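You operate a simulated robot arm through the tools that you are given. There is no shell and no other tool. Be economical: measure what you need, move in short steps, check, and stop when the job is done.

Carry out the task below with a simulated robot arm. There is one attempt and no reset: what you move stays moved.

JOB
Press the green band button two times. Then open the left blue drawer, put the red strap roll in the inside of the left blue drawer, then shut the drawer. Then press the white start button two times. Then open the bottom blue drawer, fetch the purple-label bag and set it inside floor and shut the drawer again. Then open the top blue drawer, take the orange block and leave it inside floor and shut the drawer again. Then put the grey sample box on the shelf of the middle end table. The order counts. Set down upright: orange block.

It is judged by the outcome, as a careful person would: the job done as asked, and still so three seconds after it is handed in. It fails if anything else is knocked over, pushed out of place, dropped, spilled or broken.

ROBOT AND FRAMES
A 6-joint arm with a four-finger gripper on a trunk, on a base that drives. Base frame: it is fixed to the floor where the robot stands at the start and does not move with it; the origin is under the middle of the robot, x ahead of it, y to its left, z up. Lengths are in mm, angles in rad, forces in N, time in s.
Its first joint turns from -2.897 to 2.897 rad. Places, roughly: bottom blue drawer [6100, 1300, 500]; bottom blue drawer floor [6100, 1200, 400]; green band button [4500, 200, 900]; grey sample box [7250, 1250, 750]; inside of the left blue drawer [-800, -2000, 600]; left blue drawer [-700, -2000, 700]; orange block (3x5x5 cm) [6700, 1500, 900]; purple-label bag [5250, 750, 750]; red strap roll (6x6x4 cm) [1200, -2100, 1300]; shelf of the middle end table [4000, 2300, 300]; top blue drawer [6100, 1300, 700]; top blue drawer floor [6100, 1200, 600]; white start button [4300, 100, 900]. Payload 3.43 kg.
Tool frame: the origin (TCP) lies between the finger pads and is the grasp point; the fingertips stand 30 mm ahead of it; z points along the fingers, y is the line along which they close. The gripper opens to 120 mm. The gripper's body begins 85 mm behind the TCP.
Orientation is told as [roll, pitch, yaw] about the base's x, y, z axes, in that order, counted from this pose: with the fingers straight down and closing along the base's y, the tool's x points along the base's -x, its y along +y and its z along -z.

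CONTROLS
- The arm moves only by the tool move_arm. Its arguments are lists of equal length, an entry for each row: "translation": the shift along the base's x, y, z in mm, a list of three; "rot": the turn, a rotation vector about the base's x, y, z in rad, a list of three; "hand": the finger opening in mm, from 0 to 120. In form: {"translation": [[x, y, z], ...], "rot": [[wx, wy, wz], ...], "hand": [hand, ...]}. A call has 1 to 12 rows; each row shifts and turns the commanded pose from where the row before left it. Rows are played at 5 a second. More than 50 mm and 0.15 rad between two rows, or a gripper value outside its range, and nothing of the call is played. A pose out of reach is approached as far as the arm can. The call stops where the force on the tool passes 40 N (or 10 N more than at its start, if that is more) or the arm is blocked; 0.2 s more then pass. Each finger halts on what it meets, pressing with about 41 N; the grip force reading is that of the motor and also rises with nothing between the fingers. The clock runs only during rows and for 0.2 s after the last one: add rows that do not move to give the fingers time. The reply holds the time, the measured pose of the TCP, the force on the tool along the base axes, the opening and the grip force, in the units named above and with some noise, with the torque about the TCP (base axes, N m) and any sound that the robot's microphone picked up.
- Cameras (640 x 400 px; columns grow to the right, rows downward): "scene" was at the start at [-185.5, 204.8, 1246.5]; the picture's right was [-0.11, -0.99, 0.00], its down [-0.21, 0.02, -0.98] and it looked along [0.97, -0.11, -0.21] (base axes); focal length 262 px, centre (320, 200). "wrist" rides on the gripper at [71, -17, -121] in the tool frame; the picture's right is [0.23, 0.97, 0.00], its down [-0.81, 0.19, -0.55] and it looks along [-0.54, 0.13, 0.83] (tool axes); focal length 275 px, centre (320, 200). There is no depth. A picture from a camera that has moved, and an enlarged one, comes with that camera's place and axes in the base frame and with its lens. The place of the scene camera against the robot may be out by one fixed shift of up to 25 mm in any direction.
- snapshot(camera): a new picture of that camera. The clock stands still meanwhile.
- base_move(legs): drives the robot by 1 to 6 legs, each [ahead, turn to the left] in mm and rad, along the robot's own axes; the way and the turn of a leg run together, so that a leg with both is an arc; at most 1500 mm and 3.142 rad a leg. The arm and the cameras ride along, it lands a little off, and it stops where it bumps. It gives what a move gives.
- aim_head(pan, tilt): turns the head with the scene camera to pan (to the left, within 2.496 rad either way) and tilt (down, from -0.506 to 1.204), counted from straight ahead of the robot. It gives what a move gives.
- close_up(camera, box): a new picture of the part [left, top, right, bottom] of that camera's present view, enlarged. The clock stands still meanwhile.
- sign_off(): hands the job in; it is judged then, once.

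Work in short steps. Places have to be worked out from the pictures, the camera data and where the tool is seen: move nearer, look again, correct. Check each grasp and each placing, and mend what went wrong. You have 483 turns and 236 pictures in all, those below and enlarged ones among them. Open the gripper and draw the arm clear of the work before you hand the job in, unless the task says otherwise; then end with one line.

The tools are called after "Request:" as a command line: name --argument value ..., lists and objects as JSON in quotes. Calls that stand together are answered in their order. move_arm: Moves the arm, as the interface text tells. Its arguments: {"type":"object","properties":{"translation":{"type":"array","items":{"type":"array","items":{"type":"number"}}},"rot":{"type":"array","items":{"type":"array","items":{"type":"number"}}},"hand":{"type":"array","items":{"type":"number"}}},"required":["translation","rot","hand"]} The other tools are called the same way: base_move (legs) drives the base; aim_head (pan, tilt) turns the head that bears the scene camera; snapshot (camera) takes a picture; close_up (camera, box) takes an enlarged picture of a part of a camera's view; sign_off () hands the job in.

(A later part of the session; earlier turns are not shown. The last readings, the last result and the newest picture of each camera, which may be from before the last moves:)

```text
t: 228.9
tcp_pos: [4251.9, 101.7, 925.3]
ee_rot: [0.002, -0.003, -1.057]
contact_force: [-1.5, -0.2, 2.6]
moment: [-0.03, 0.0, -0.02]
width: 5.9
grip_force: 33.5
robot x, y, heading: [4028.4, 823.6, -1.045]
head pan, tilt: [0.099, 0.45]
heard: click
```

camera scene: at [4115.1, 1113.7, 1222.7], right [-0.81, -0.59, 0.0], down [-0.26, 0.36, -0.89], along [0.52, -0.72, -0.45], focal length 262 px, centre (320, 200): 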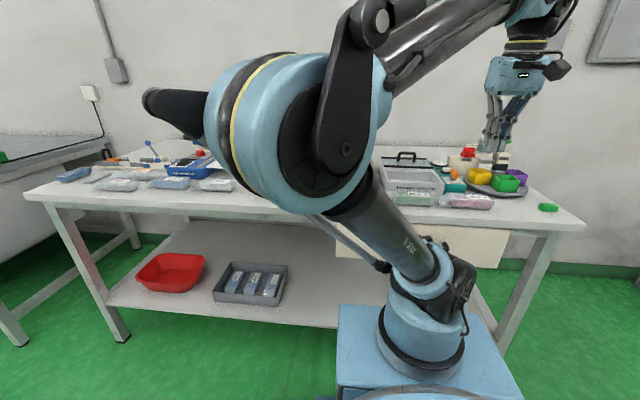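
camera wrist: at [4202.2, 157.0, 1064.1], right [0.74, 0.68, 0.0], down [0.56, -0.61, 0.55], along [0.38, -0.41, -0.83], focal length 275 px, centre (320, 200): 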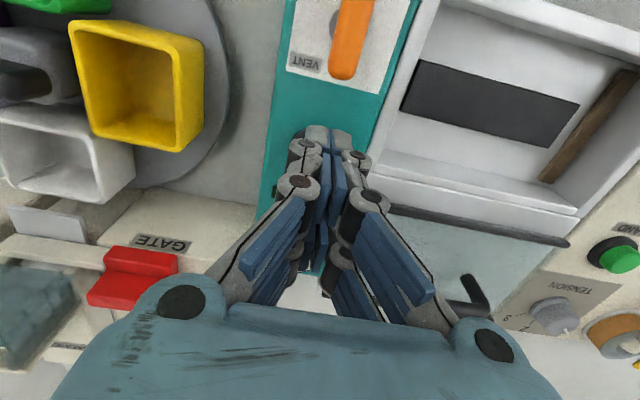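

Second click: the white button is done. I lift and tuck the arm.

Request:
move_arm --translation '[[0, 0, 20], [0, 0, 45], [0, 0, 45], [0, 0, 45], [-10, 20, 40], [-20, 40, 0], [-20, 40, 0], [-20, 40, 0], [-20, 40, 0], [-20, 40, 0], [-15, 40, 0], [-10, 40, 0]]' --rot '[[0, 0, 0], [0, 0, 0], [0, 0, 0], [0, 0, 0], [0, 0, 0], [0, 0, 0], [0, 0, 0], [0, 0, 0], [0, 0, 0], [0, 0, 0], [0, 0, 0], [0, 0, 0]]' --hand '[0, 0, 0, 0, 0, 0, 0, 0, 0, 0, 0, 0]'

Request:
aim_head --pan 1.3 --tilt 0.3

Request:
snapshot --camera "scene"

```text
t: 231.5
tcp_pos: [4117.3, 401.7, 1118.4]
ee_rot: [0.001, -0.001, -1.058]
contact_force: [0.4, -0.3, 0.1]
moment: [0.03, 0.0, -0.04]
width: 0.0
grip_force: 33.1
robot x, y, heading: [4029.1, 824.9, -1.045]
head pan, tilt: [0.099, 0.45]
```

```text
t: 232.9
tcp_pos: [4116.6, 402.8, 1117.6]
ee_rot: [0.0, -0.001, -1.056]
contact_force: [0.0, 0.2, 0.7]
moment: [0.0, -0.04, -0.01]
width: 0.1
grip_force: 33.1
robot x, y, heading: [4027.8, 828.4, -1.042]
head pan, tilt: [1.3, 0.3]
```

```text
138 pictures are left
camera scene: at [4151.6, 1211.6, 1237.5], right [0.25, -0.97, -0.01], down [-0.29, -0.06, -0.95], along [0.92, 0.24, -0.3], focal length 262 px, centre (320, 200)
```

scene: 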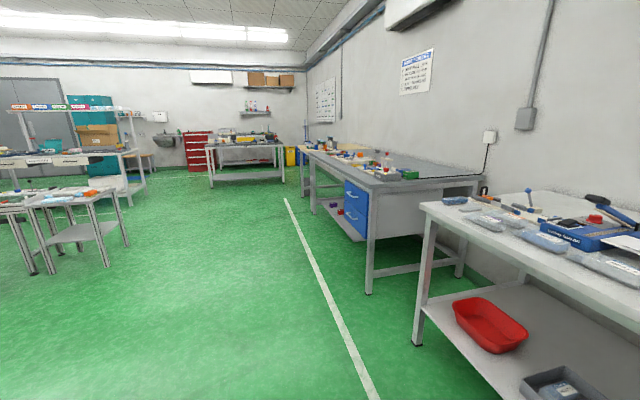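

The second bench holds the stacked blue drawers, front-left foot near (5839,1280). I drive to about (5580,2220) and face the drawers.

Request:
base_move --legs '[[0, 1.777], [1450, 0], [630, 0], [0, -1.79]]'

Request:
aim_head --pan 0.0 --tilt 0.4

Request:
snapshot --camera "scene"

```text
t: 253.1
tcp_pos: [5694.1, 1735.6, 1119.1]
ee_rot: [0.0, -0.001, -1.106]
contact_force: [-0.1, 0.1, 0.0]
moment: [-0.02, 0.01, -0.01]
width: 0.0
grip_force: 33.1
robot x, y, heading: [5634.8, 2169.0, -1.093]
head pan, tilt: [1.3, 0.3]
```

```text
t: 254.5
tcp_pos: [5689.2, 1746.8, 1123.3]
ee_rot: [-0.001, -0.013, -1.105]
contact_force: [0.1, -1.0, 0.4]
moment: [0.0, 0.01, -0.02]
width: 0.0
grip_force: 33.6
robot x, y, heading: [5633.3, 2170.0, -1.095]
head pan, tilt: [0.0, 0.4]
```

```text
137 pictures are left
camera scene: at [5727.7, 2446.9, 1227.3], right [-0.89, -0.46, 0.0], down [-0.18, 0.36, -0.92], along [0.42, -0.81, -0.4], focal length 262 px, centre (320, 200)
```

scene: 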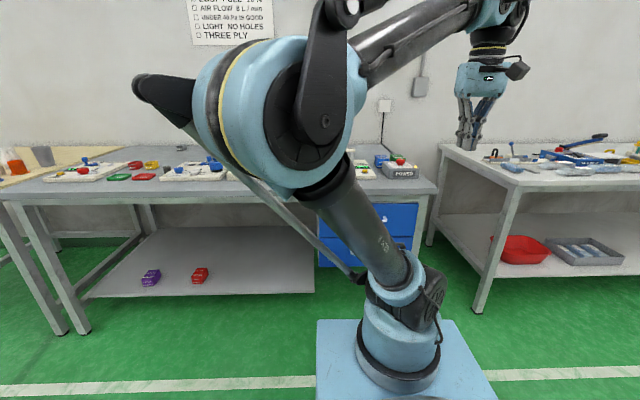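

Drawer fronts span about x 5811–6211 along the bench; handle heights I estimate near 655 (top) and 480 (bottom). I square up, back off 170 mm, and extend the arm into a working pose.

Request:
base_move --legs '[[0, 0.035], [-170, 0]]'

Request:
move_arm --translation '[[20, -40, -15], [20, -40, -15], [20, -40, -15], [20, -40, -15], [20, -40, -15], [20, -40, -15], [20, -40, -15], [20, -40, -15]]' --rot '[[0.011, 0.006, 0.03], [0, 0, 0], [0, 0, 0], [0, 0, 0], [0, 0, 0], [0, 0, 0], [0, 0, 0], [0, 0, 0]]' --hand '[0, 20, 40, 50, 50, 50, 50, 50]'

Request:
snapshot --camera "scene"

Request:
snapshot --camera "wrist"

```text
t: 256.4
tcp_pos: [5622.0, 1897.5, 1123.4]
ee_rot: [0.002, -0.013, -1.069]
contact_force: [0.0, -0.3, -0.4]
moment: [-0.02, 0.01, 0.02]
width: 0.0
grip_force: 33.7
robot x, y, heading: [5552.2, 2314.9, -1.057]
head pan, tilt: [0.0, 0.4]
```

```text
t: 258.2
tcp_pos: [5776.5, 1587.9, 1009.5]
ee_rot: [0.001, -0.013, -1.039]
contact_force: [-0.1, 0.4, 0.4]
moment: [-0.07, -0.01, 0.0]
width: 49.8
grip_force: 0.1
robot x, y, heading: [5551.4, 2316.3, -1.054]
head pan, tilt: [0.0, 0.4]
```

```text
136 pictures are left
camera scene: at [5633.8, 2597.6, 1227.3], right [-0.87, -0.49, 0.0], down [-0.2, 0.35, -0.92], along [0.45, -0.8, -0.4], focal length 262 px, centre (320, 200)
```

scene: 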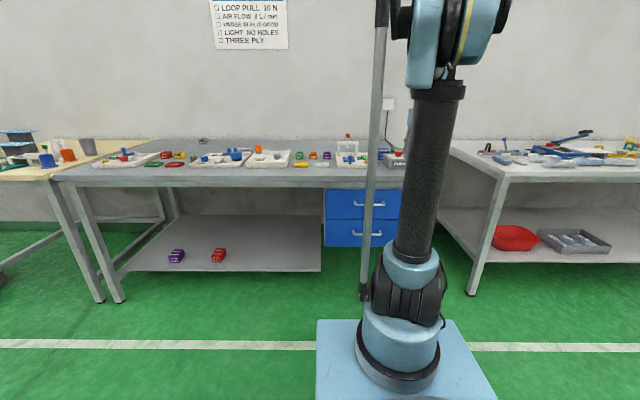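

```text
135 pictures are left
camera wrist: at [5724.6, 1642.7, 1129.3], right [0.72, 0.69, 0.0], down [0.57, -0.59, 0.56], along [0.39, -0.41, -0.83], focal length 275 px, centre (320, 200)
```

wrist: 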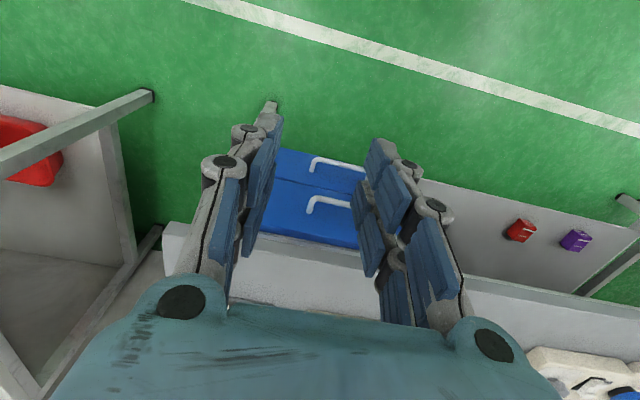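

Combining both views, the handle bars are about z≈705 (top) and z≈543 (bottom), centred near (5979,1463). I move the tool in front, lower it, and pitch 45°.

Request:
move_arm --translation '[[35, 0, -30], [35, 0, -30], [35, 0, -30], [34, -2, -30], [0, 0, -30], [0, 0, -30]]' --rot '[[-0.103, -0.058, -0.02], [-0.114, -0.064, 0], [-0.114, -0.064, 0], [-0.114, -0.064, 0], [-0.114, -0.064, 0], [-0.114, -0.064, 0]]' --hand '[50, 50, 50, 50, 50, 50]'

Request:
move_arm --translation '[[0, 0, -15], [0, 0, -15], [0, 0, -15], [0, 0, -15], [0, 0, -15], [0, 0, -15], [0, 0, -15], [0, 0, -15], [0, 0, -15], [0, 0, -15], [0, 0, -15]]' --rot '[[0.0494, -0.088, -0.101], [0.0494, -0.088, -0.101], [0.0494, -0.088, -0.101], [0.0494, -0.088, -0.101], [0.0494, -0.088, -0.101], [0.0494, -0.088, -0.101], [0.0494, -0.088, -0.101], [0.0494, -0.088, -0.101], [0.0494, -0.088, -0.101], [0.0494, -0.088, -0.101], [0.0494, -0.088, -0.101]]' --hand '[50, 50, 50, 50, 50, 50, 50, 50, 50, 50, 50]'

Request:
snapshot --camera "wrist"

Request:
snapshot --camera "scene"

```text
t: 259.6
tcp_pos: [5913.5, 1586.3, 827.2]
ee_rot: [0.0, -0.787, -1.056]
contact_force: [0.2, 0.8, 0.4]
moment: [0.02, 0.01, -0.05]
width: 50.0
grip_force: 0.0
robot x, y, heading: [5548.5, 2318.8, -1.052]
head pan, tilt: [0.0, 0.4]
```

```text
t: 262.0
tcp_pos: [5915.7, 1583.0, 670.6]
ee_rot: [0.781, 0.001, -2.633]
contact_force: [-0.3, 0.4, -0.1]
moment: [-0.02, 0.01, -0.01]
width: 50.0
grip_force: 0.0
out of reach, approached as far as the arm can: row 11
robot x, y, heading: [5550.4, 2311.2, -1.054]
head pan, tilt: [0.0, 0.4]
```

```text
134 pictures are left
camera wrist: at [5931.1, 1703.7, 745.6], right [0.54, -0.49, 0.68], down [-0.83, -0.18, 0.53], along [-0.14, -0.85, -0.5], focal length 275 px, centre (320, 200)
```

wrist: 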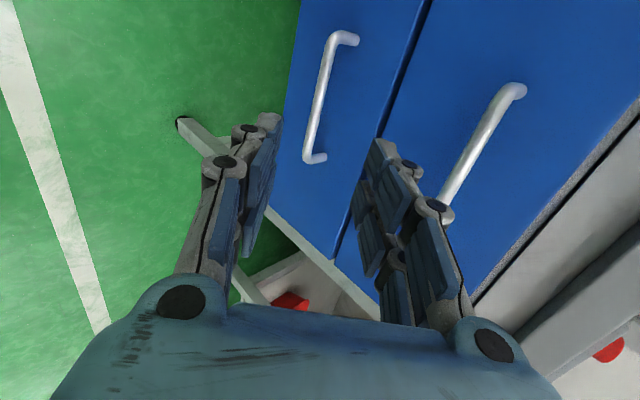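

```text
133 pictures are left
camera scene: at [5634.0, 2597.0, 1227.4], right [-0.87, -0.49, 0.0], down [-0.2, 0.35, -0.92], along [0.45, -0.8, -0.4], focal length 262 px, centre (320, 200)
```

scene: 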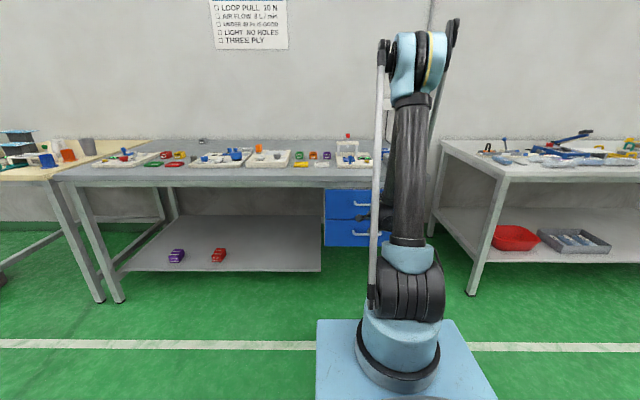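

Now the wrist sees both handles; the bottom bar centre solves to about (5980,1472,543). I move to a point 80 mm back along the tool axis.

Request:
move_arm --translation '[[12, -21, -10], [12, -21, -20], [12, -20, -20], [0, 0, -21]]' --rot '[[0, 0, 0], [0, 0, 0], [0, 0, 0], [0, 0, 0]]' --hand '[50, 50, 50, 50]'

Request:
snapshot --camera "wrist"

```text
t: 263.0
tcp_pos: [5960.3, 1508.9, 623.6]
ee_rot: [0.782, -0.001, -2.632]
contact_force: [1.0, 0.0, 0.4]
moment: [-0.01, -0.03, 0.0]
width: 49.8
grip_force: 0.1
out of reach, approached as far as the arm can: row 2, 3, 4
robot x, y, heading: [5549.1, 2314.5, -1.051]
head pan, tilt: [0.0, 0.4]
```

```text
132 pictures are left
camera wrist: at [5974.1, 1629.3, 697.4], right [0.54, -0.49, 0.68], down [-0.83, -0.18, 0.53], along [-0.14, -0.85, -0.5], focal length 275 px, centre (320, 200)
```

wrist: 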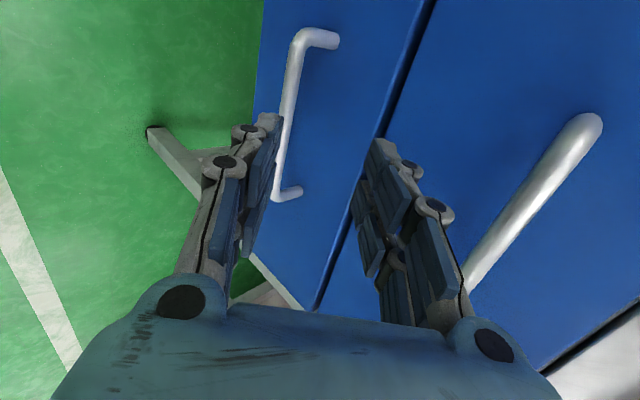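

The reach limit again improves with distance, so I back the base 150 mm and re-extend.

Request:
base_move --legs '[[-150, 0]]'

Request:
move_arm --translation '[[22, -39, 0], [20, -36, -10], [20, -36, -14], [0, 0, 0]]' --rot '[[0, 0, 0], [0, 0, 0], [0, 0, 0], [0, 0, 0]]' --hand '[50, 50, 50, 50]'

Request:
snapshot --camera "wrist"

```text
t: 264.4
tcp_pos: [5883.7, 1635.4, 623.4]
ee_rot: [0.779, -0.003, -2.634]
contact_force: [0.5, 0.3, 0.2]
moment: [0.02, -0.06, 0.0]
width: 49.9
grip_force: 0.0
robot x, y, heading: [5479.7, 2441.3, -1.056]
head pan, tilt: [0.0, 0.4]
```

```text
t: 265.4
tcp_pos: [5940.8, 1529.5, 611.0]
ee_rot: [0.792, -0.002, -2.634]
contact_force: [-0.1, 0.1, -0.4]
moment: [0.0, 0.0, -0.02]
width: 50.1
grip_force: 0.1
robot x, y, heading: [5480.5, 2440.5, -1.059]
head pan, tilt: [0.0, 0.4]
```

```text
131 pictures are left
camera wrist: at [5956.6, 1651.0, 683.1], right [0.53, -0.48, 0.69], down [-0.83, -0.17, 0.53], along [-0.14, -0.86, -0.49], focal length 275 px, centre (320, 200)
```

wrist: 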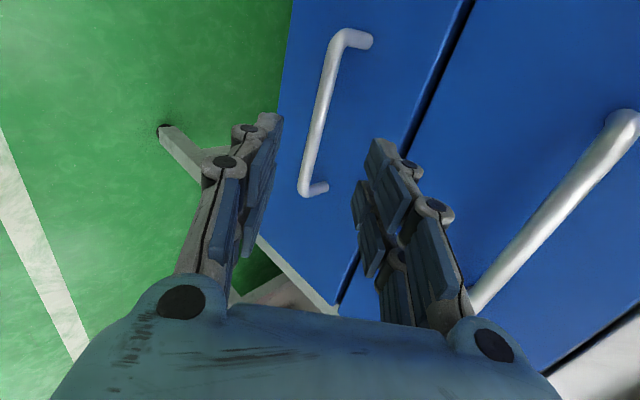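

The bar is at about (5981,1475,540). I align sideways and advance 60 mm along the tool axis, then check.

Request:
move_arm --translation '[[6, 6, -2], [7, -12, -14], [7, -12, -14], [7, -12, -14]]' --rot '[[0, 0, 0], [0, 0, 0], [0, 0, 0], [0, 0, 0]]' --hand '[50, 50, 50, 50]'

Request:
snapshot --camera "wrist"

```text
t: 266.4
tcp_pos: [5968.0, 1500.1, 567.3]
ee_rot: [0.794, -0.002, -2.634]
contact_force: [0.4, -0.8, 0.8]
moment: [0.03, -0.03, 0.0]
width: 49.9
grip_force: 0.0
robot x, y, heading: [5478.0, 2443.6, -1.056]
head pan, tilt: [0.0, 0.4]
```

```text
130 pictures are left
camera wrist: at [5982.8, 1621.6, 639.1], right [0.53, -0.48, 0.69], down [-0.83, -0.17, 0.53], along [-0.14, -0.86, -0.49], focal length 275 px, centre (320, 200)
```

wrist: 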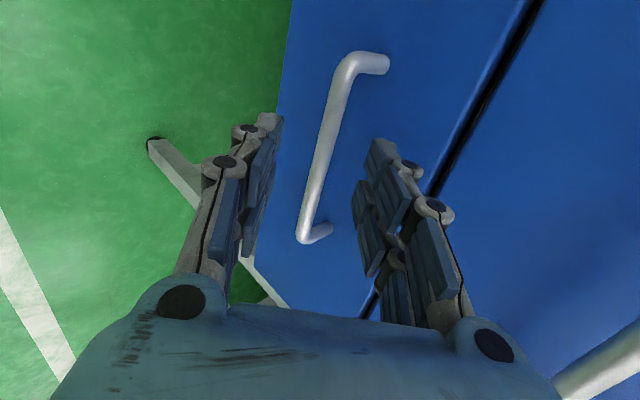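

The bar is centred between the fingers. I advance the last 26 mm and narrow slowly.

Request:
move_arm --translation '[[5, -8, -10], [4, -8, -9], [0, 0, 0], [0, 0, 0]]' --rot '[[0, 0, 0], [0, 0, 0], [0, 0, 0], [0, 0, 0]]' --hand '[50, 50, 40, 30]'

Request:
snapshot --camera "wrist"

```text
t: 267.4
tcp_pos: [5977.3, 1483.7, 547.1]
ee_rot: [0.792, -0.002, -2.633]
contact_force: [-0.5, 0.3, 0.9]
moment: [0.02, -0.02, 0.01]
width: 30.0
grip_force: 0.1
robot x, y, heading: [5479.4, 2442.6, -1.058]
head pan, tilt: [0.0, 0.4]
```

```text
129 pictures are left
camera wrist: at [5991.0, 1606.2, 619.7], right [0.53, -0.48, 0.69], down [-0.83, -0.17, 0.53], along [-0.14, -0.86, -0.49], focal length 275 px, centre (320, 200)
```

wrist: 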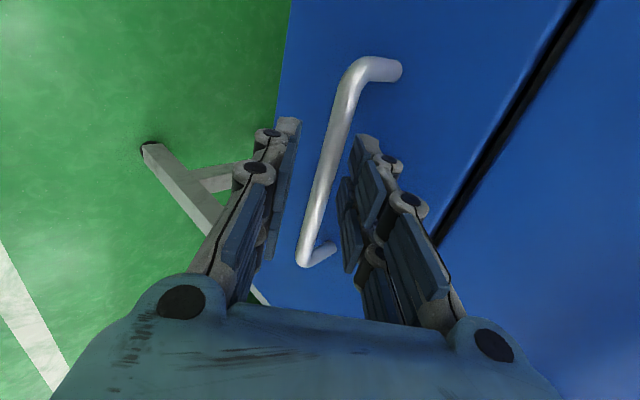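

Well centred. I close in steps.

Request:
move_arm --translation '[[0, 0, 0], [0, 0, 0], [0, 0, 0], [0, 0, 0], [0, 0, 0]]' --rot '[[0, 0, 0], [0, 0, 0], [0, 0, 0], [0, 0, 0], [0, 0, 0]]' --hand '[22, 16, 12, 6, 0]'

Request:
snapshot --camera "wrist"

```text
t: 268.6
tcp_pos: [5976.3, 1483.7, 547.7]
ee_rot: [0.793, -0.002, -2.634]
contact_force: [1.0, -0.6, 9.8]
moment: [-0.42, 0.49, 0.51]
width: 11.6
grip_force: 44.7
robot x, y, heading: [5478.0, 2443.4, -1.062]
head pan, tilt: [0.0, 0.4]
```

```text
128 pictures are left
camera wrist: at [5990.9, 1606.4, 620.1], right [0.53, -0.48, 0.69], down [-0.83, -0.17, 0.53], along [-0.14, -0.86, -0.49], focal length 275 px, centre (320, 200)
```

wrist: 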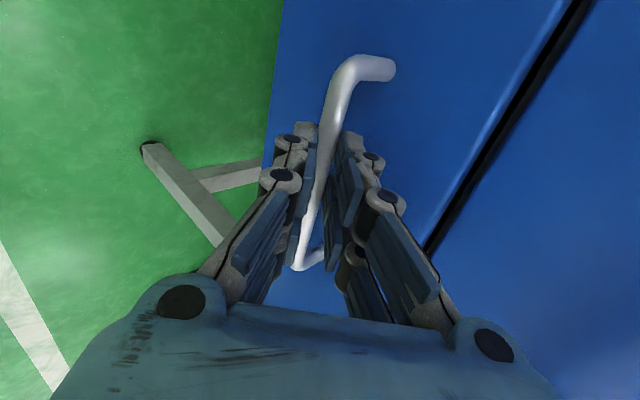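

Gripped at 11.6 mm with 45 N. I pull by reversing 270 mm in one move.

Request:
base_move --legs '[[-270, 0]]'

Request:
snapshot --camera "wrist"

Request:
snapshot --camera "scene"

```text
t: 270.5
tcp_pos: [5844.5, 1720.3, 547.7]
ee_rot: [0.796, -0.001, -2.632]
contact_force: [16.6, 10.5, 8.8]
moment: [-0.18, -0.04, 1.13]
width: 11.7
grip_force: 45.2
robot x, y, heading: [5349.9, 2677.8, -1.059]
head pan, tilt: [0.0, 0.4]
```

```text
127 pictures are left
camera wrist: at [5859.5, 1841.4, 620.2], right [0.53, -0.48, 0.69], down [-0.83, -0.17, 0.53], along [-0.14, -0.86, -0.49], focal length 275 px, centre (320, 200)
```

wrist: 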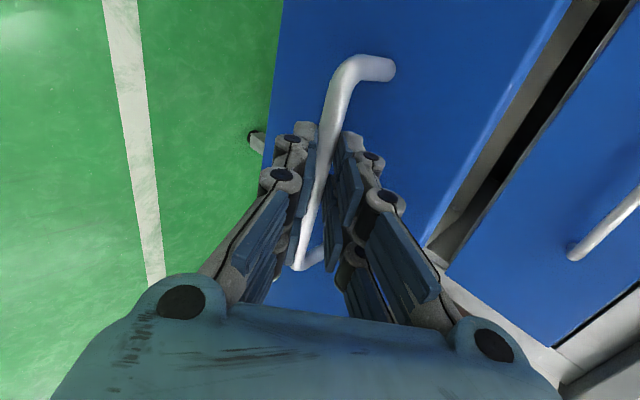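

```text
126 pictures are left
camera scene: at [5430.9, 2959.6, 1227.3], right [-0.87, -0.49, 0.0], down [-0.2, 0.35, -0.92], along [0.45, -0.8, -0.4], focal length 262 px, centre (320, 200)
```

scene: 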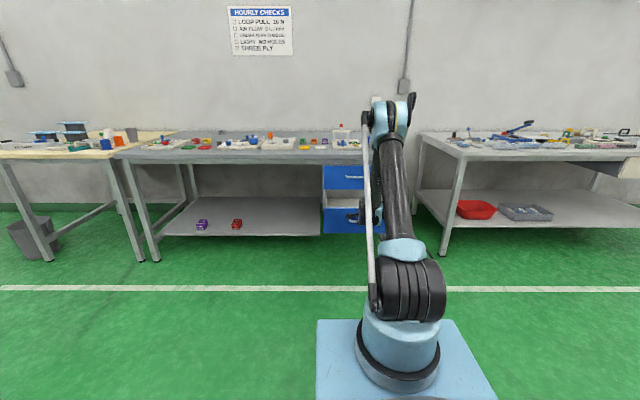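

The drawer is open about 270 mm. I open the fingers and withdraw back along the tool axis.

Request:
move_arm --translation '[[0, 0, 0], [0, 0, 0], [-10, 18, 20], [-14, 25, 28], [-14, 25, 28], [0, 0, 40], [0, 0, 40], [0, 0, 40]]' --rot '[[0, 0, 0], [0, 0, 0], [0, 0, 0], [0, 0, 0], [0, 0, 0], [0, 0, 0], [0, 0, 0], [0, 0, 0]]' --hand '[50, 60, 60, 60, 60, 60, 60, 60]'

Request:
move_arm --translation '[[0, 0, 10], [0, 0, 10], [0, 0, 10], [0, 0, 10], [0, 0, 10], [0, 0, 10], [0, 0, 10], [0, 0, 10], [0, 0, 10], [0, 0, 10], [0, 0, 10]]' --rot '[[-0.0494, 0.088, 0.101], [-0.0494, 0.088, 0.101], [-0.0494, 0.088, 0.101], [-0.0494, 0.088, 0.101], [-0.0494, 0.088, 0.101], [-0.0494, 0.088, 0.101], [-0.0494, 0.088, 0.101], [-0.0494, 0.088, 0.101], [-0.0494, 0.088, 0.101], [-0.0494, 0.088, 0.101], [-0.0494, 0.088, 0.101]]' --hand '[60, 60, 60, 60, 60, 60, 60, 60, 60, 60, 60]'

Request:
move_arm --translation '[[-10, 20, 20], [-10, 20, 20], [-20, 35, 20], [-20, 35, 20], [-20, 35, 20], [-20, 35, 20], [-20, 35, 20]]' --rot '[[0.114, 0.064, 0], [0.114, 0.064, 0], [0.114, 0.064, 0], [0.114, 0.064, 0], [0.114, 0.064, 0], [0.111, 0.062, 0], [0, 0, 0]]' --hand '[60, 60, 60, 60, 60, 60, 60]'

Request:
snapshot --camera "wrist"

```text
t: 272.3
tcp_pos: [5805.5, 1792.4, 755.9]
ee_rot: [0.803, 0.0, -2.63]
contact_force: [0.1, -1.2, -0.1]
moment: [0.02, 0.01, 0.0]
width: 59.9
grip_force: 0.0
robot x, y, heading: [5345.0, 2674.2, -1.058]
head pan, tilt: [0.0, 0.4]
```

```text
t: 274.7
tcp_pos: [5803.3, 1792.9, 866.4]
ee_rot: [0.021, -0.784, -1.06]
contact_force: [-0.1, 0.3, 0.2]
moment: [-0.02, -0.01, 0.0]
width: 60.4
grip_force: 0.0
robot x, y, heading: [5348.1, 2676.3, -1.056]
head pan, tilt: [0.0, 0.4]
```

```text
t: 276.3
tcp_pos: [5684.3, 2006.7, 1006.8]
ee_rot: [0.023, -0.003, -1.061]
contact_force: [1.5, -1.2, -0.1]
moment: [0.04, 0.0, -0.03]
width: 60.0
grip_force: 0.1
robot x, y, heading: [5347.3, 2678.9, -1.057]
head pan, tilt: [0.0, 0.4]
```

```text
125 pictures are left
camera wrist: at [5632.1, 2061.8, 1126.4], right [0.74, 0.68, 0.02], down [0.55, -0.62, 0.56], along [0.39, -0.4, -0.83], focal length 275 px, centre (320, 200)
```

wrist: 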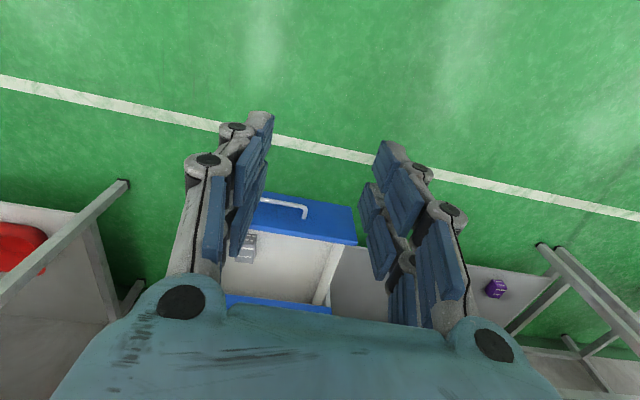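

The drawer is open; it holds a grey item at its right side. I tuck the arm and drive to a stance before the bags on bench one.

Request:
move_arm --translation '[[-20, 36, 20], [-20, 36, 20], [-20, 36, 20], [-20, 36, 20], [-20, 36, 20], [-20, 36, 10]]' --rot '[[0, 0, 0], [0, 0, 0], [0, 0, 0], [0, 0, 0], [0, 0, 0], [0, 0, 0]]' --hand '[60, 40, 20, 0, 0, 0]'

Request:
base_move --legs '[[0, -0.92], [1250, 0], [0, 0.92]]'

Request:
aim_head --pan -0.1 --tilt 0.5

Request:
snapshot --camera "scene"

Request:
snapshot --camera "wrist"

```text
t: 277.7
tcp_pos: [5566.2, 2223.4, 1117.7]
ee_rot: [0.022, -0.005, -1.06]
contact_force: [1.1, 0.1, -0.5]
moment: [0.04, 0.01, -0.02]
width: 0.0
grip_force: 33.3
robot x, y, heading: [5347.2, 2679.1, -1.058]
head pan, tilt: [0.0, 0.4]
```

```text
t: 289.4
tcp_pos: [5064.2, 1075.0, 1118.1]
ee_rot: [0.023, -0.007, -1.063]
contact_force: [-0.5, 0.1, -0.7]
moment: [-0.01, 0.02, 0.0]
width: 0.1
grip_force: 33.9
robot x, y, heading: [4838.6, 1527.5, -1.061]
head pan, tilt: [0.0, 0.4]
```

```text
t: 290.1
tcp_pos: [5058.0, 1086.2, 1123.6]
ee_rot: [0.022, -0.016, -1.063]
contact_force: [-0.3, -0.4, -0.2]
moment: [-0.02, -0.01, 0.0]
width: 0.0
grip_force: 33.5
robot x, y, heading: [4839.4, 1526.5, -1.056]
head pan, tilt: [-0.099, 0.499]
```

```text
124 pictures are left
camera scene: at [4916.8, 1806.9, 1218.3], right [-0.92, -0.4, 0.0], down [-0.2, 0.45, -0.87], along [0.35, -0.8, -0.49], focal length 262 px, centre (320, 200)
```

scene: 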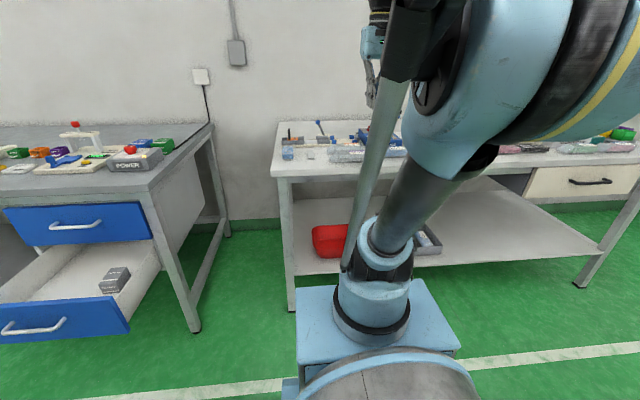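

```text
123 pictures are left
camera wrist: at [5003.9, 1142.8, 1242.7], right [0.74, 0.67, 0.02], down [0.55, -0.61, 0.57], along [0.4, -0.41, -0.82], focal length 275 px, centre (320, 200)
```

wrist: 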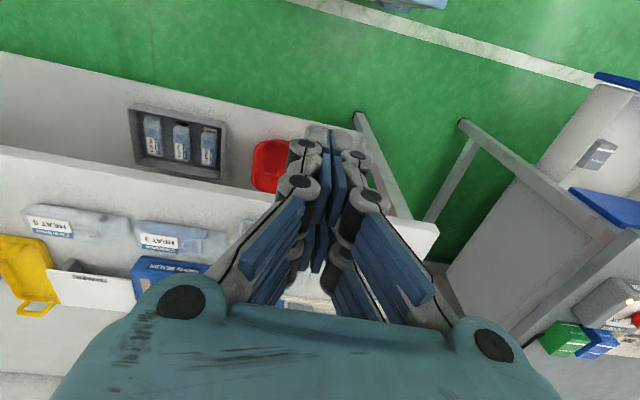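

I look closer at the bench end in the scene, and move the hand aside for a clear wrist view.

Request:
close_up --camera "scene" --box '[270, 100, 430, 200]'

Request:
move_arm --translation '[[-35, -20, 0], [-35, -20, 0], [-35, -20, 0]]' --rot '[[0, 0, 0], [0, 0, 0], [0, 0, 0]]' --hand '[0, 0, 0]'

Request:
snapshot --camera "wrist"

```text
4.00 times, centred on (350, 150) of scene
camera zoom: at [4916.8, 1806.9, 1218.3], right [-0.92, -0.4, 0.0], down [-0.2, 0.45, -0.87], along [0.35, -0.8, -0.49], focal length 1047 px, centre (200, 400)
```

zoom: 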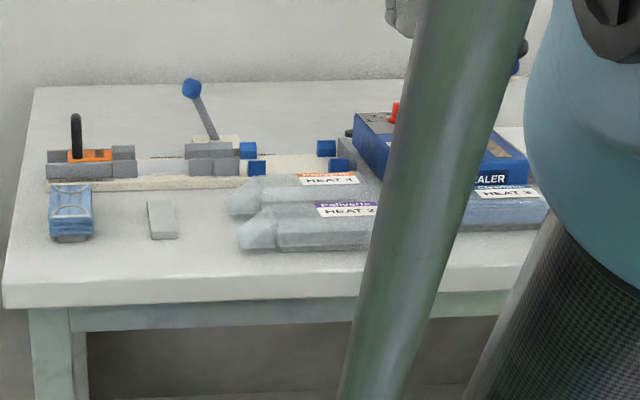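

```text
t: 290.9
tcp_pos: [4951.6, 1026.7, 1126.8]
ee_rot: [0.02, -0.017, -1.063]
contact_force: [-0.4, 0.5, 0.4]
moment: [0.0, -0.01, 0.03]
width: 0.1
grip_force: 33.5
robot x, y, heading: [4842.9, 1525.3, -1.056]
head pan, tilt: [-0.099, 0.499]
```

```text
121 pictures are left
camera wrist: at [4899.1, 1082.4, 1245.3], right [0.74, 0.67, 0.02], down [0.55, -0.61, 0.57], along [0.4, -0.41, -0.82], focal length 275 px, centre (320, 200)
```

wrist: 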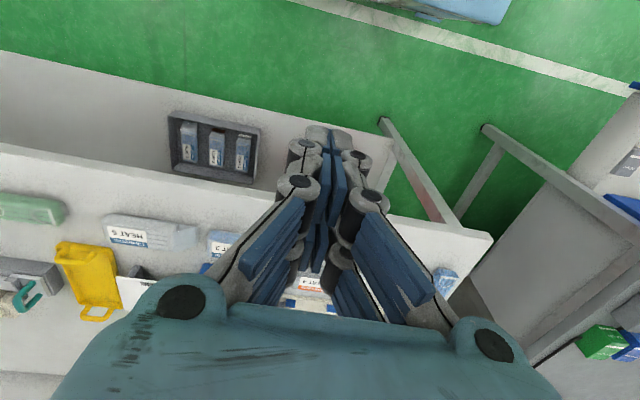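

The purple-label bag is the front one ("HEAT 2"), near (5203,750,835), with an orange-label bag right behind it. I bring the hand above it, levelling the tool.

Request:
move_arm --translation '[[31, -33, -8], [31, -33, -8], [31, -33, -8], [31, -33, -8], [31, -33, -8], [32, -34, -8], [32, -34, -10], [32, -34, -12]]' --rot '[[0.005, 0.0257, 0], [0, 0, 0], [0, 0, 0], [0, 0, 0], [0, 0, 0], [0, 0, 0], [0, 0, 0], [0, 0, 0]]' --hand '[20, 40, 60, 80, 90, 90, 90, 90]'

Request:
snapshot --camera "wrist"

```text
t: 292.7
tcp_pos: [5202.2, 760.3, 1052.8]
ee_rot: [0.001, 0.0, -1.064]
contact_force: [-0.2, 0.9, 1.5]
moment: [-0.08, -0.02, -0.02]
width: 90.2
grip_force: 0.0
robot x, y, heading: [4840.3, 1529.2, -1.058]
head pan, tilt: [-0.099, 0.499]
```

```text
120 pictures are left
camera wrist: at [5151.8, 814.5, 1172.9], right [0.74, 0.67, 0.0], down [0.56, -0.62, 0.55], along [0.37, -0.41, -0.83], focal length 275 px, centre (320, 200)
```

wrist: 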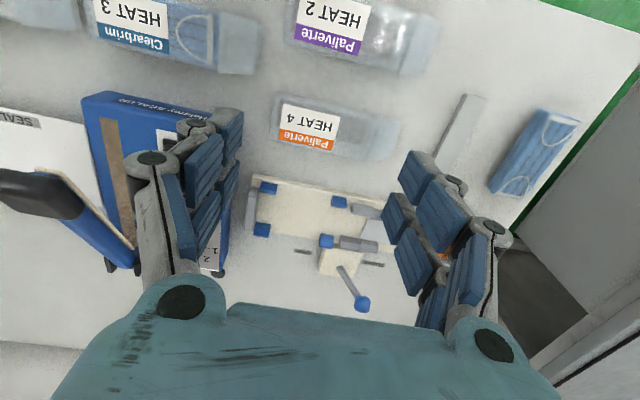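

The purple-label bag centre is near (5180,823), its long axis along the bench. I shift the hand toward it to see its full width.

Request:
move_arm --translation '[[5, -30, 0], [5, -30, 0], [5, -30, 0]]' --rot '[[0, 0, 0], [0, 0, 0], [0, 0, 0]]' --hand '[90, 90, 90]'

Request:
snapshot --camera "wrist"

```text
t: 293.5
tcp_pos: [5216.8, 671.4, 1054.8]
ee_rot: [-0.001, -0.001, -1.065]
contact_force: [-0.1, 2.0, 0.7]
moment: [-0.04, -0.04, 0.0]
width: 89.9
grip_force: 0.1
robot x, y, heading: [4839.8, 1528.9, -1.058]
head pan, tilt: [-0.099, 0.499]
```

```text
119 pictures are left
camera wrist: at [5166.8, 726.2, 1174.3], right [0.74, 0.68, 0.0], down [0.56, -0.62, 0.55], along [0.37, -0.41, -0.83], focal length 275 px, centre (320, 200)
```

wrist: 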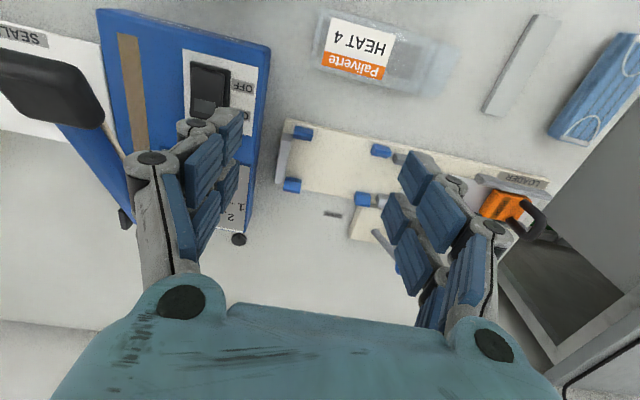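

Wrong direction; I go back toward the robot so that the bag is in the middle of the view.

Request:
move_arm --translation '[[-13, 46, 0], [-14, 46, 0], [-14, 46, 0], [-14, 46, 0]]' --rot '[[0, 0, 0], [0, 0, 0], [0, 0, 0], [0, 0, 0]]' --hand '[90, 90, 90, 90]'

Request:
snapshot --camera "wrist"

```text
t: 294.5
tcp_pos: [5161.9, 850.9, 1052.5]
ee_rot: [0.005, -0.001, -1.062]
contact_force: [-0.3, -0.5, -0.1]
moment: [0.07, 0.03, 0.04]
width: 90.2
grip_force: 0.1
robot x, y, heading: [4840.3, 1526.0, -1.057]
head pan, tilt: [-0.099, 0.499]
```

```text
118 pictures are left
camera wrist: at [5112.5, 907.1, 1174.0], right [0.74, 0.67, 0.0], down [0.56, -0.62, 0.55], along [0.37, -0.41, -0.83], focal length 275 px, centre (320, 200)
```

wrist: 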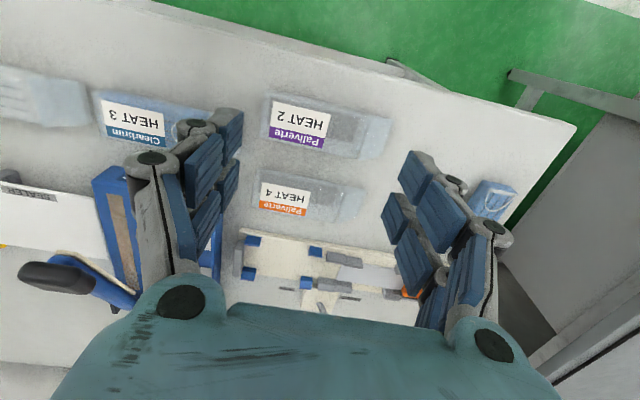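

The bag is about 56 mm wide with a 40 mm gap to the next one. I turn the tool 90° so the fingers close across its width, moving over its centre (5180,818).

Request:
move_arm --translation '[[6, -11, 0], [6, -11, 0], [6, -11, 0], [0, 0, -20], [0, 0, -20], [0, 0, -20], [0, 0, -10], [0, 0, 0], [0, 0, 0], [0, 0, 0], [0, 0, 0]]' --rot '[[0, 0, -0.143], [0, 0, -0.143], [0, 0, -0.143], [0, 0, -0.143], [0, 0, -0.143], [0, 0, -0.143], [0, 0, -0.143], [0, 0, -0.143], [0, 0, -0.143], [0, 0, -0.143], [0, 0, -0.141]]' --hand '[90, 90, 90, 90, 90, 90, 90, 90, 90, 90, 90]'

Request:
snapshot --camera "wrist"

```text
t: 296.9
tcp_pos: [5180.7, 820.9, 983.6]
ee_rot: [0.001, 0.0, -2.637]
contact_force: [0.0, -0.4, -1.0]
moment: [-0.01, -0.03, -0.01]
width: 89.7
grip_force: 0.0
robot x, y, heading: [4843.6, 1525.5, -1.057]
head pan, tilt: [-0.099, 0.499]
```

```text
117 pictures are left
camera wrist: at [5234.6, 871.9, 1103.9], right [0.67, -0.74, 0.0], down [-0.62, -0.56, 0.55], along [-0.41, -0.37, -0.83], focal length 275 px, centre (320, 200)
```

wrist: 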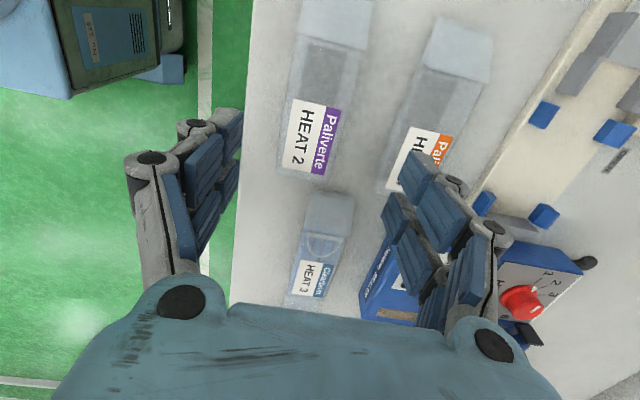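

The bag is lined up under the fingers. I descend to just over the bench.

Request:
move_arm --translation '[[0, 0, -45], [0, 0, -45], [0, 0, -20], [0, 0, -8]]' --rot '[[0, 0, 0], [0, 0, 0], [0, 0, 0], [0, 0, 0]]' --hand '[90, 90, 90, 90]'

Request:
snapshot --camera "wrist"

Request:
close_up --camera "scene" --box '[270, 90, 430, 190]'

```text
t: 297.9
tcp_pos: [5180.9, 818.3, 864.6]
ee_rot: [0.002, -0.003, -2.633]
contact_force: [-0.3, -0.1, -1.5]
moment: [-0.02, -0.02, 0.03]
width: 90.0
grip_force: 0.0
robot x, y, heading: [4842.8, 1528.9, -1.06]
head pan, tilt: [-0.099, 0.499]
```

```text
116 pictures are left
camera wrist: at [5235.1, 870.1, 985.4], right [0.68, -0.74, 0.0], down [-0.61, -0.56, 0.55], along [-0.41, -0.37, -0.83], focal length 275 px, centre (320, 200)
```

wrist: 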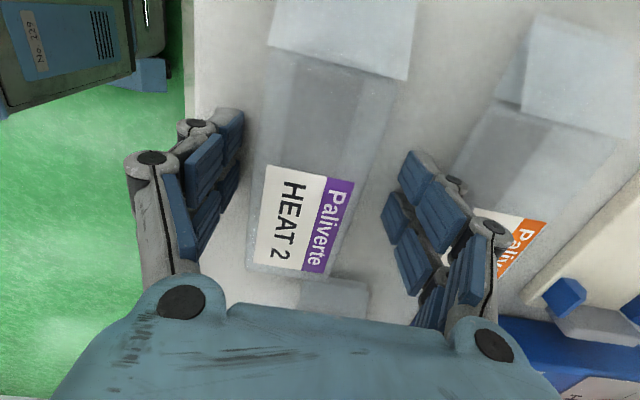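

```text
4.00 times, centred on (350, 140) of scene
camera zoom: at [4916.8, 1806.9, 1218.3], right [-0.92, -0.4, 0.0], down [-0.2, 0.45, -0.87], along [0.35, -0.8, -0.49], focal length 1047 px, centre (200, 440)
```

zoom: 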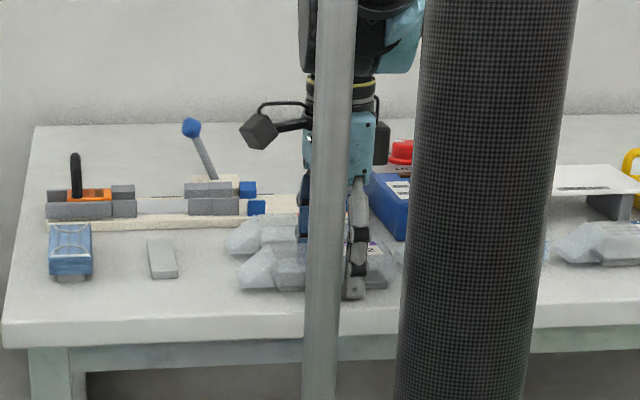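

Fingers straddle the bag. I descend a bit more with small steps, then close.

Request:
move_arm --translation '[[0, 0, -5], [0, 0, -4], [0, 0, -3]]' --rot '[[0, 0, 0], [0, 0, 0], [0, 0, 0]]' --hand '[90, 90, 90]'

Request:
move_arm --translation '[[0, 0, 0], [0, 0, 0], [0, 0, 0], [0, 0, 0]]' --rot '[[0, 0, 0], [0, 0, 0], [0, 0, 0], [0, 0, 0]]' --hand '[70, 55, 45, 40]'

Request:
snapshot --camera "wrist"

```text
t: 298.4
tcp_pos: [5175.3, 826.8, 869.7]
ee_rot: [0.011, -0.003, -2.634]
contact_force: [-0.8, 2.2, 7.6]
moment: [0.64, 0.26, 0.05]
width: 54.6
grip_force: 39.6
robot x, y, heading: [4841.1, 1528.4, -1.057]
head pan, tilt: [-0.099, 0.499]
stopped in row 2: the force on the tool passed its limit at 53 N (the readings are from after the stop); the commanded pose is now the measured one
```

```text
t: 299.4
tcp_pos: [5175.9, 828.0, 868.7]
ee_rot: [0.015, -0.002, -2.631]
contact_force: [0.6, 0.1, 2.6]
moment: [0.03, 0.06, 0.05]
width: 54.4
grip_force: 40.7
robot x, y, heading: [4840.2, 1527.2, -1.061]
head pan, tilt: [-0.099, 0.499]
```

```text
114 pictures are left
camera wrist: at [5229.2, 880.5, 990.2], right [0.68, -0.74, 0.01], down [-0.62, -0.56, 0.56], along [-0.4, -0.38, -0.83], focal length 275 px, centre (320, 200)
```

wrist: 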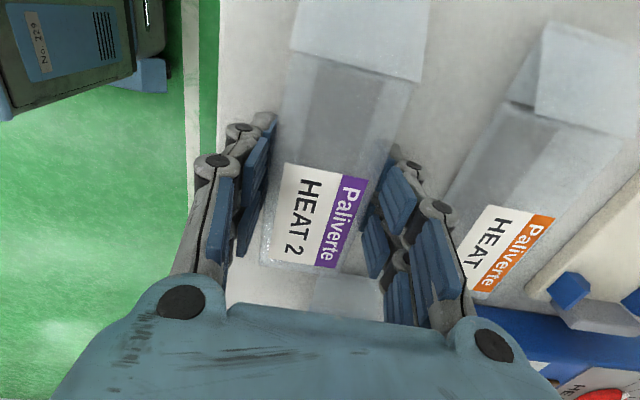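

The touch lifted the hand to 869, so the grip is shallow. I reopen, lower 8 mm and close again.

Request:
move_arm --translation '[[0, 0, 0], [0, 0, 0], [0, 0, -4], [0, 0, -4], [0, 0, 0], [0, 0, 0], [0, 0, 0], [0, 0, 0]]' --rot '[[0, 0, 0], [0, 0, 0], [0, 0, 0], [0, 0, 0], [0, 0, 0], [0, 0, 0], [0, 0, 0], [0, 0, 0]]' --hand '[75, 75, 75, 75, 60, 50, 42, 38]'

```text
t: 300.5
tcp_pos: [5172.0, 834.6, 872.8]
ee_rot: [0.032, -0.002, -2.633]
contact_force: [21.6, -40.9, 22.8]
moment: [-1.93, -0.41, -0.15]
width: 55.4
grip_force: 44.4
robot x, y, heading: [4843.3, 1529.0, -1.059]
head pan, tilt: [-0.099, 0.499]
stopped in row 5: the force on the tool passed its limit at 50 N (the readings are from after the stop); the commanded pose is now the measured one
```

One finger met the bag first. I look before correcting.

Request:
snapshot --camera "wrist"

```text
113 pictures are left
camera wrist: at [5224.2, 888.5, 993.8], right [0.67, -0.74, 0.03], down [-0.62, -0.55, 0.56], along [-0.4, -0.4, -0.83], focal length 275 px, centre (320, 200)
```

wrist: 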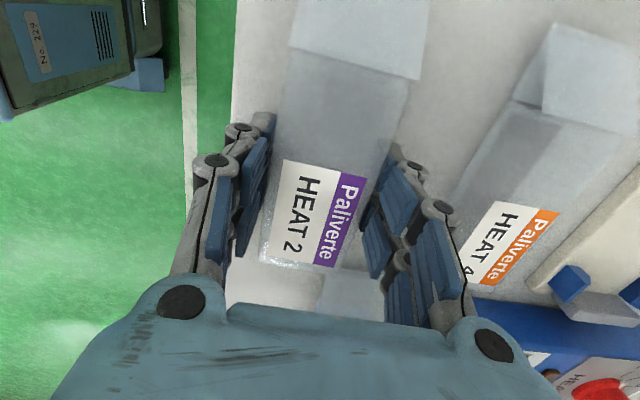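

The bag is centred but the tool has tilted 0.03 rad. I open, level, settle at z≈862 and close gently.

Request:
move_arm --translation '[[0, 0, 0], [0, 0, 0]]' --rot '[[0, 0, 0], [0, 0, 0]]' --hand '[80, 85]'

Request:
move_arm --translation '[[2, -4, -2], [0, 0, -4], [0, 0, 0]]' --rot '[[0.028, 0.0156, 0], [0, 0, 0], [0, 0, 0]]' --hand '[80, 74, 70]'

Request:
snapshot --camera "wrist"

```text
t: 301.1
tcp_pos: [5170.3, 837.5, 872.6]
ee_rot: [0.024, -0.001, -2.633]
contact_force: [0.1, 0.0, 0.7]
moment: [-0.03, -0.01, -0.01]
width: 85.0
grip_force: 0.1
robot x, y, heading: [4842.5, 1531.6, -1.057]
head pan, tilt: [-0.099, 0.499]
```

```text
t: 301.9
tcp_pos: [5173.5, 833.5, 867.5]
ee_rot: [-0.006, -0.001, -2.633]
contact_force: [-0.1, -0.8, 13.4]
moment: [-0.55, -0.25, -0.01]
width: 73.1
grip_force: 2.7
robot x, y, heading: [4840.5, 1528.6, -1.058]
head pan, tilt: [-0.099, 0.499]
```

```text
112 pictures are left
camera wrist: at [5226.9, 883.6, 987.4], right [0.68, -0.74, -0.01], down [-0.61, -0.57, 0.55], along [-0.41, -0.37, -0.83], focal length 275 px, centre (320, 200)
```

wrist: 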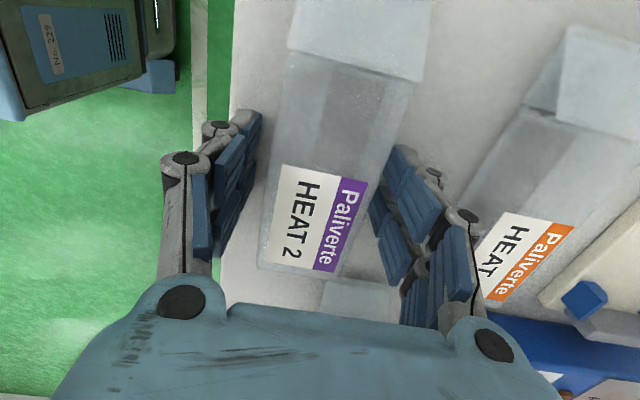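

The fingertips are touching the bench at TCP z≈867, so that is the lowest grip. I raise 2 mm and close.

Request:
move_arm --translation '[[0, 0, 2], [0, 0, 1], [0, 0, 0], [0, 0, 0], [0, 0, 0], [0, 0, 0]]' --rot '[[0, 0, 0], [0, 0, 0], [0, 0, 0], [0, 0, 0], [0, 0, 0], [0, 0, 0]]' --hand '[70, 64, 58, 52, 46, 42]'

Request:
move_arm --translation '[[0, 0, 10], [0, 0, 20], [0, 0, 20]]' --rot '[[0, 0, 0], [0, 0, 0], [0, 0, 0]]' --hand '[40, 40, 40]'

Request:
snapshot --camera "wrist"

```text
t: 303.3
tcp_pos: [5173.8, 832.4, 870.0]
ee_rot: [-0.006, 0.0, -2.631]
contact_force: [3.2, -4.4, 1.2]
moment: [-0.22, -0.13, -0.02]
width: 54.6
grip_force: 41.0
robot x, y, heading: [4841.1, 1526.1, -1.055]
head pan, tilt: [-0.099, 0.499]
```

```text
t: 304.1
tcp_pos: [5171.7, 832.3, 920.2]
ee_rot: [-0.008, 0.0, -2.632]
contact_force: [0.8, 0.8, -0.6]
moment: [0.07, 0.0, -0.01]
width: 54.6
grip_force: 41.2
robot x, y, heading: [4840.8, 1524.7, -1.064]
head pan, tilt: [-0.099, 0.499]
```

```text
111 pictures are left
camera wrist: at [5226.8, 882.6, 1041.4], right [0.68, -0.74, -0.01], down [-0.61, -0.57, 0.55], along [-0.41, -0.37, -0.83], focal length 275 px, centre (320, 200)
```

wrist: 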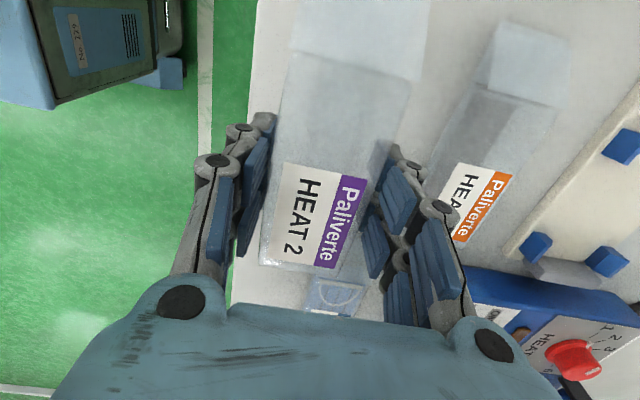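

The bag is lifted and held. I raise it, tuck toward the robot, and drive to the open drawer.

Request:
move_arm --translation '[[0, 0, 45], [0, 0, 45], [-18, 35, 25], [-20, 38, 20], [-22, 40, 10], [-22, 40, 0], [-22, 40, 0], [-22, 40, 0], [-22, 40, 0]]' --rot '[[0, 0, 0], [0, 0, 0], [0, 0, 0], [0, 0, 0], [0, 0, 0], [0, 0, 0], [0, 0, 0], [0, 0, 0], [0, 0, 0]]' --hand '[40, 40, 40, 40, 40, 40, 40, 40, 40]'

Request:
base_move --legs '[[0, 1.825], [1063, 0], [0, -1.825]]'

Request:
snapshot --camera "wrist"

Request:
snapshot --camera "scene"

```text
t: 306.1
tcp_pos: [5022.5, 1103.5, 1063.2]
ee_rot: [-0.007, -0.001, -2.631]
contact_force: [0.0, -0.2, -0.3]
moment: [0.07, 0.02, -0.03]
width: 54.6
grip_force: 40.7
robot x, y, heading: [4840.6, 1530.6, -1.057]
head pan, tilt: [-0.099, 0.499]
```

```text
t: 321.8
tcp_pos: [5792.0, 1849.6, 1062.3]
ee_rot: [-0.007, 0.0, -2.653]
contact_force: [0.2, 0.4, -0.2]
moment: [0.0, 0.02, 0.0]
width: 54.8
grip_force: 41.2
robot x, y, heading: [5627.3, 2281.0, -1.08]
head pan, tilt: [-0.099, 0.499]
```

```text
110 pictures are left
camera wrist: at [5846.1, 1898.5, 1184.5], right [0.66, -0.75, -0.01], down [-0.62, -0.55, 0.55], along [-0.42, -0.36, -0.83], focal length 275 px, centre (320, 200)
```

wrist: 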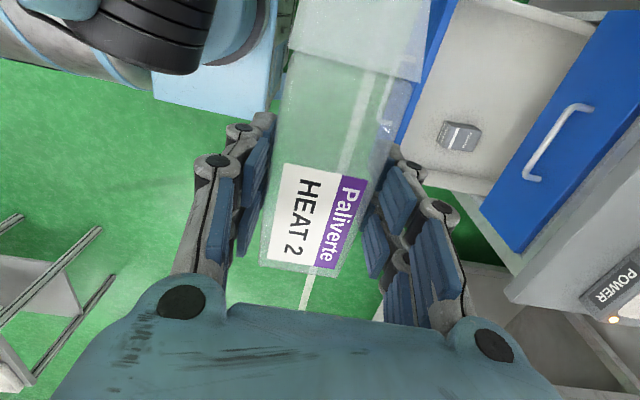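

```text
109 pictures are left
camera scene: at [5706.8, 2559.5, 1218.2], right [-0.92, -0.38, 0.0], down [-0.19, 0.45, -0.87], along [0.33, -0.81, -0.49], focal length 262 px, centre (320, 200)
```

scene: 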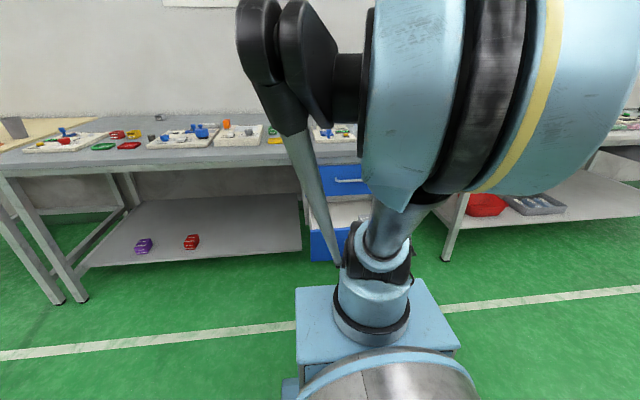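

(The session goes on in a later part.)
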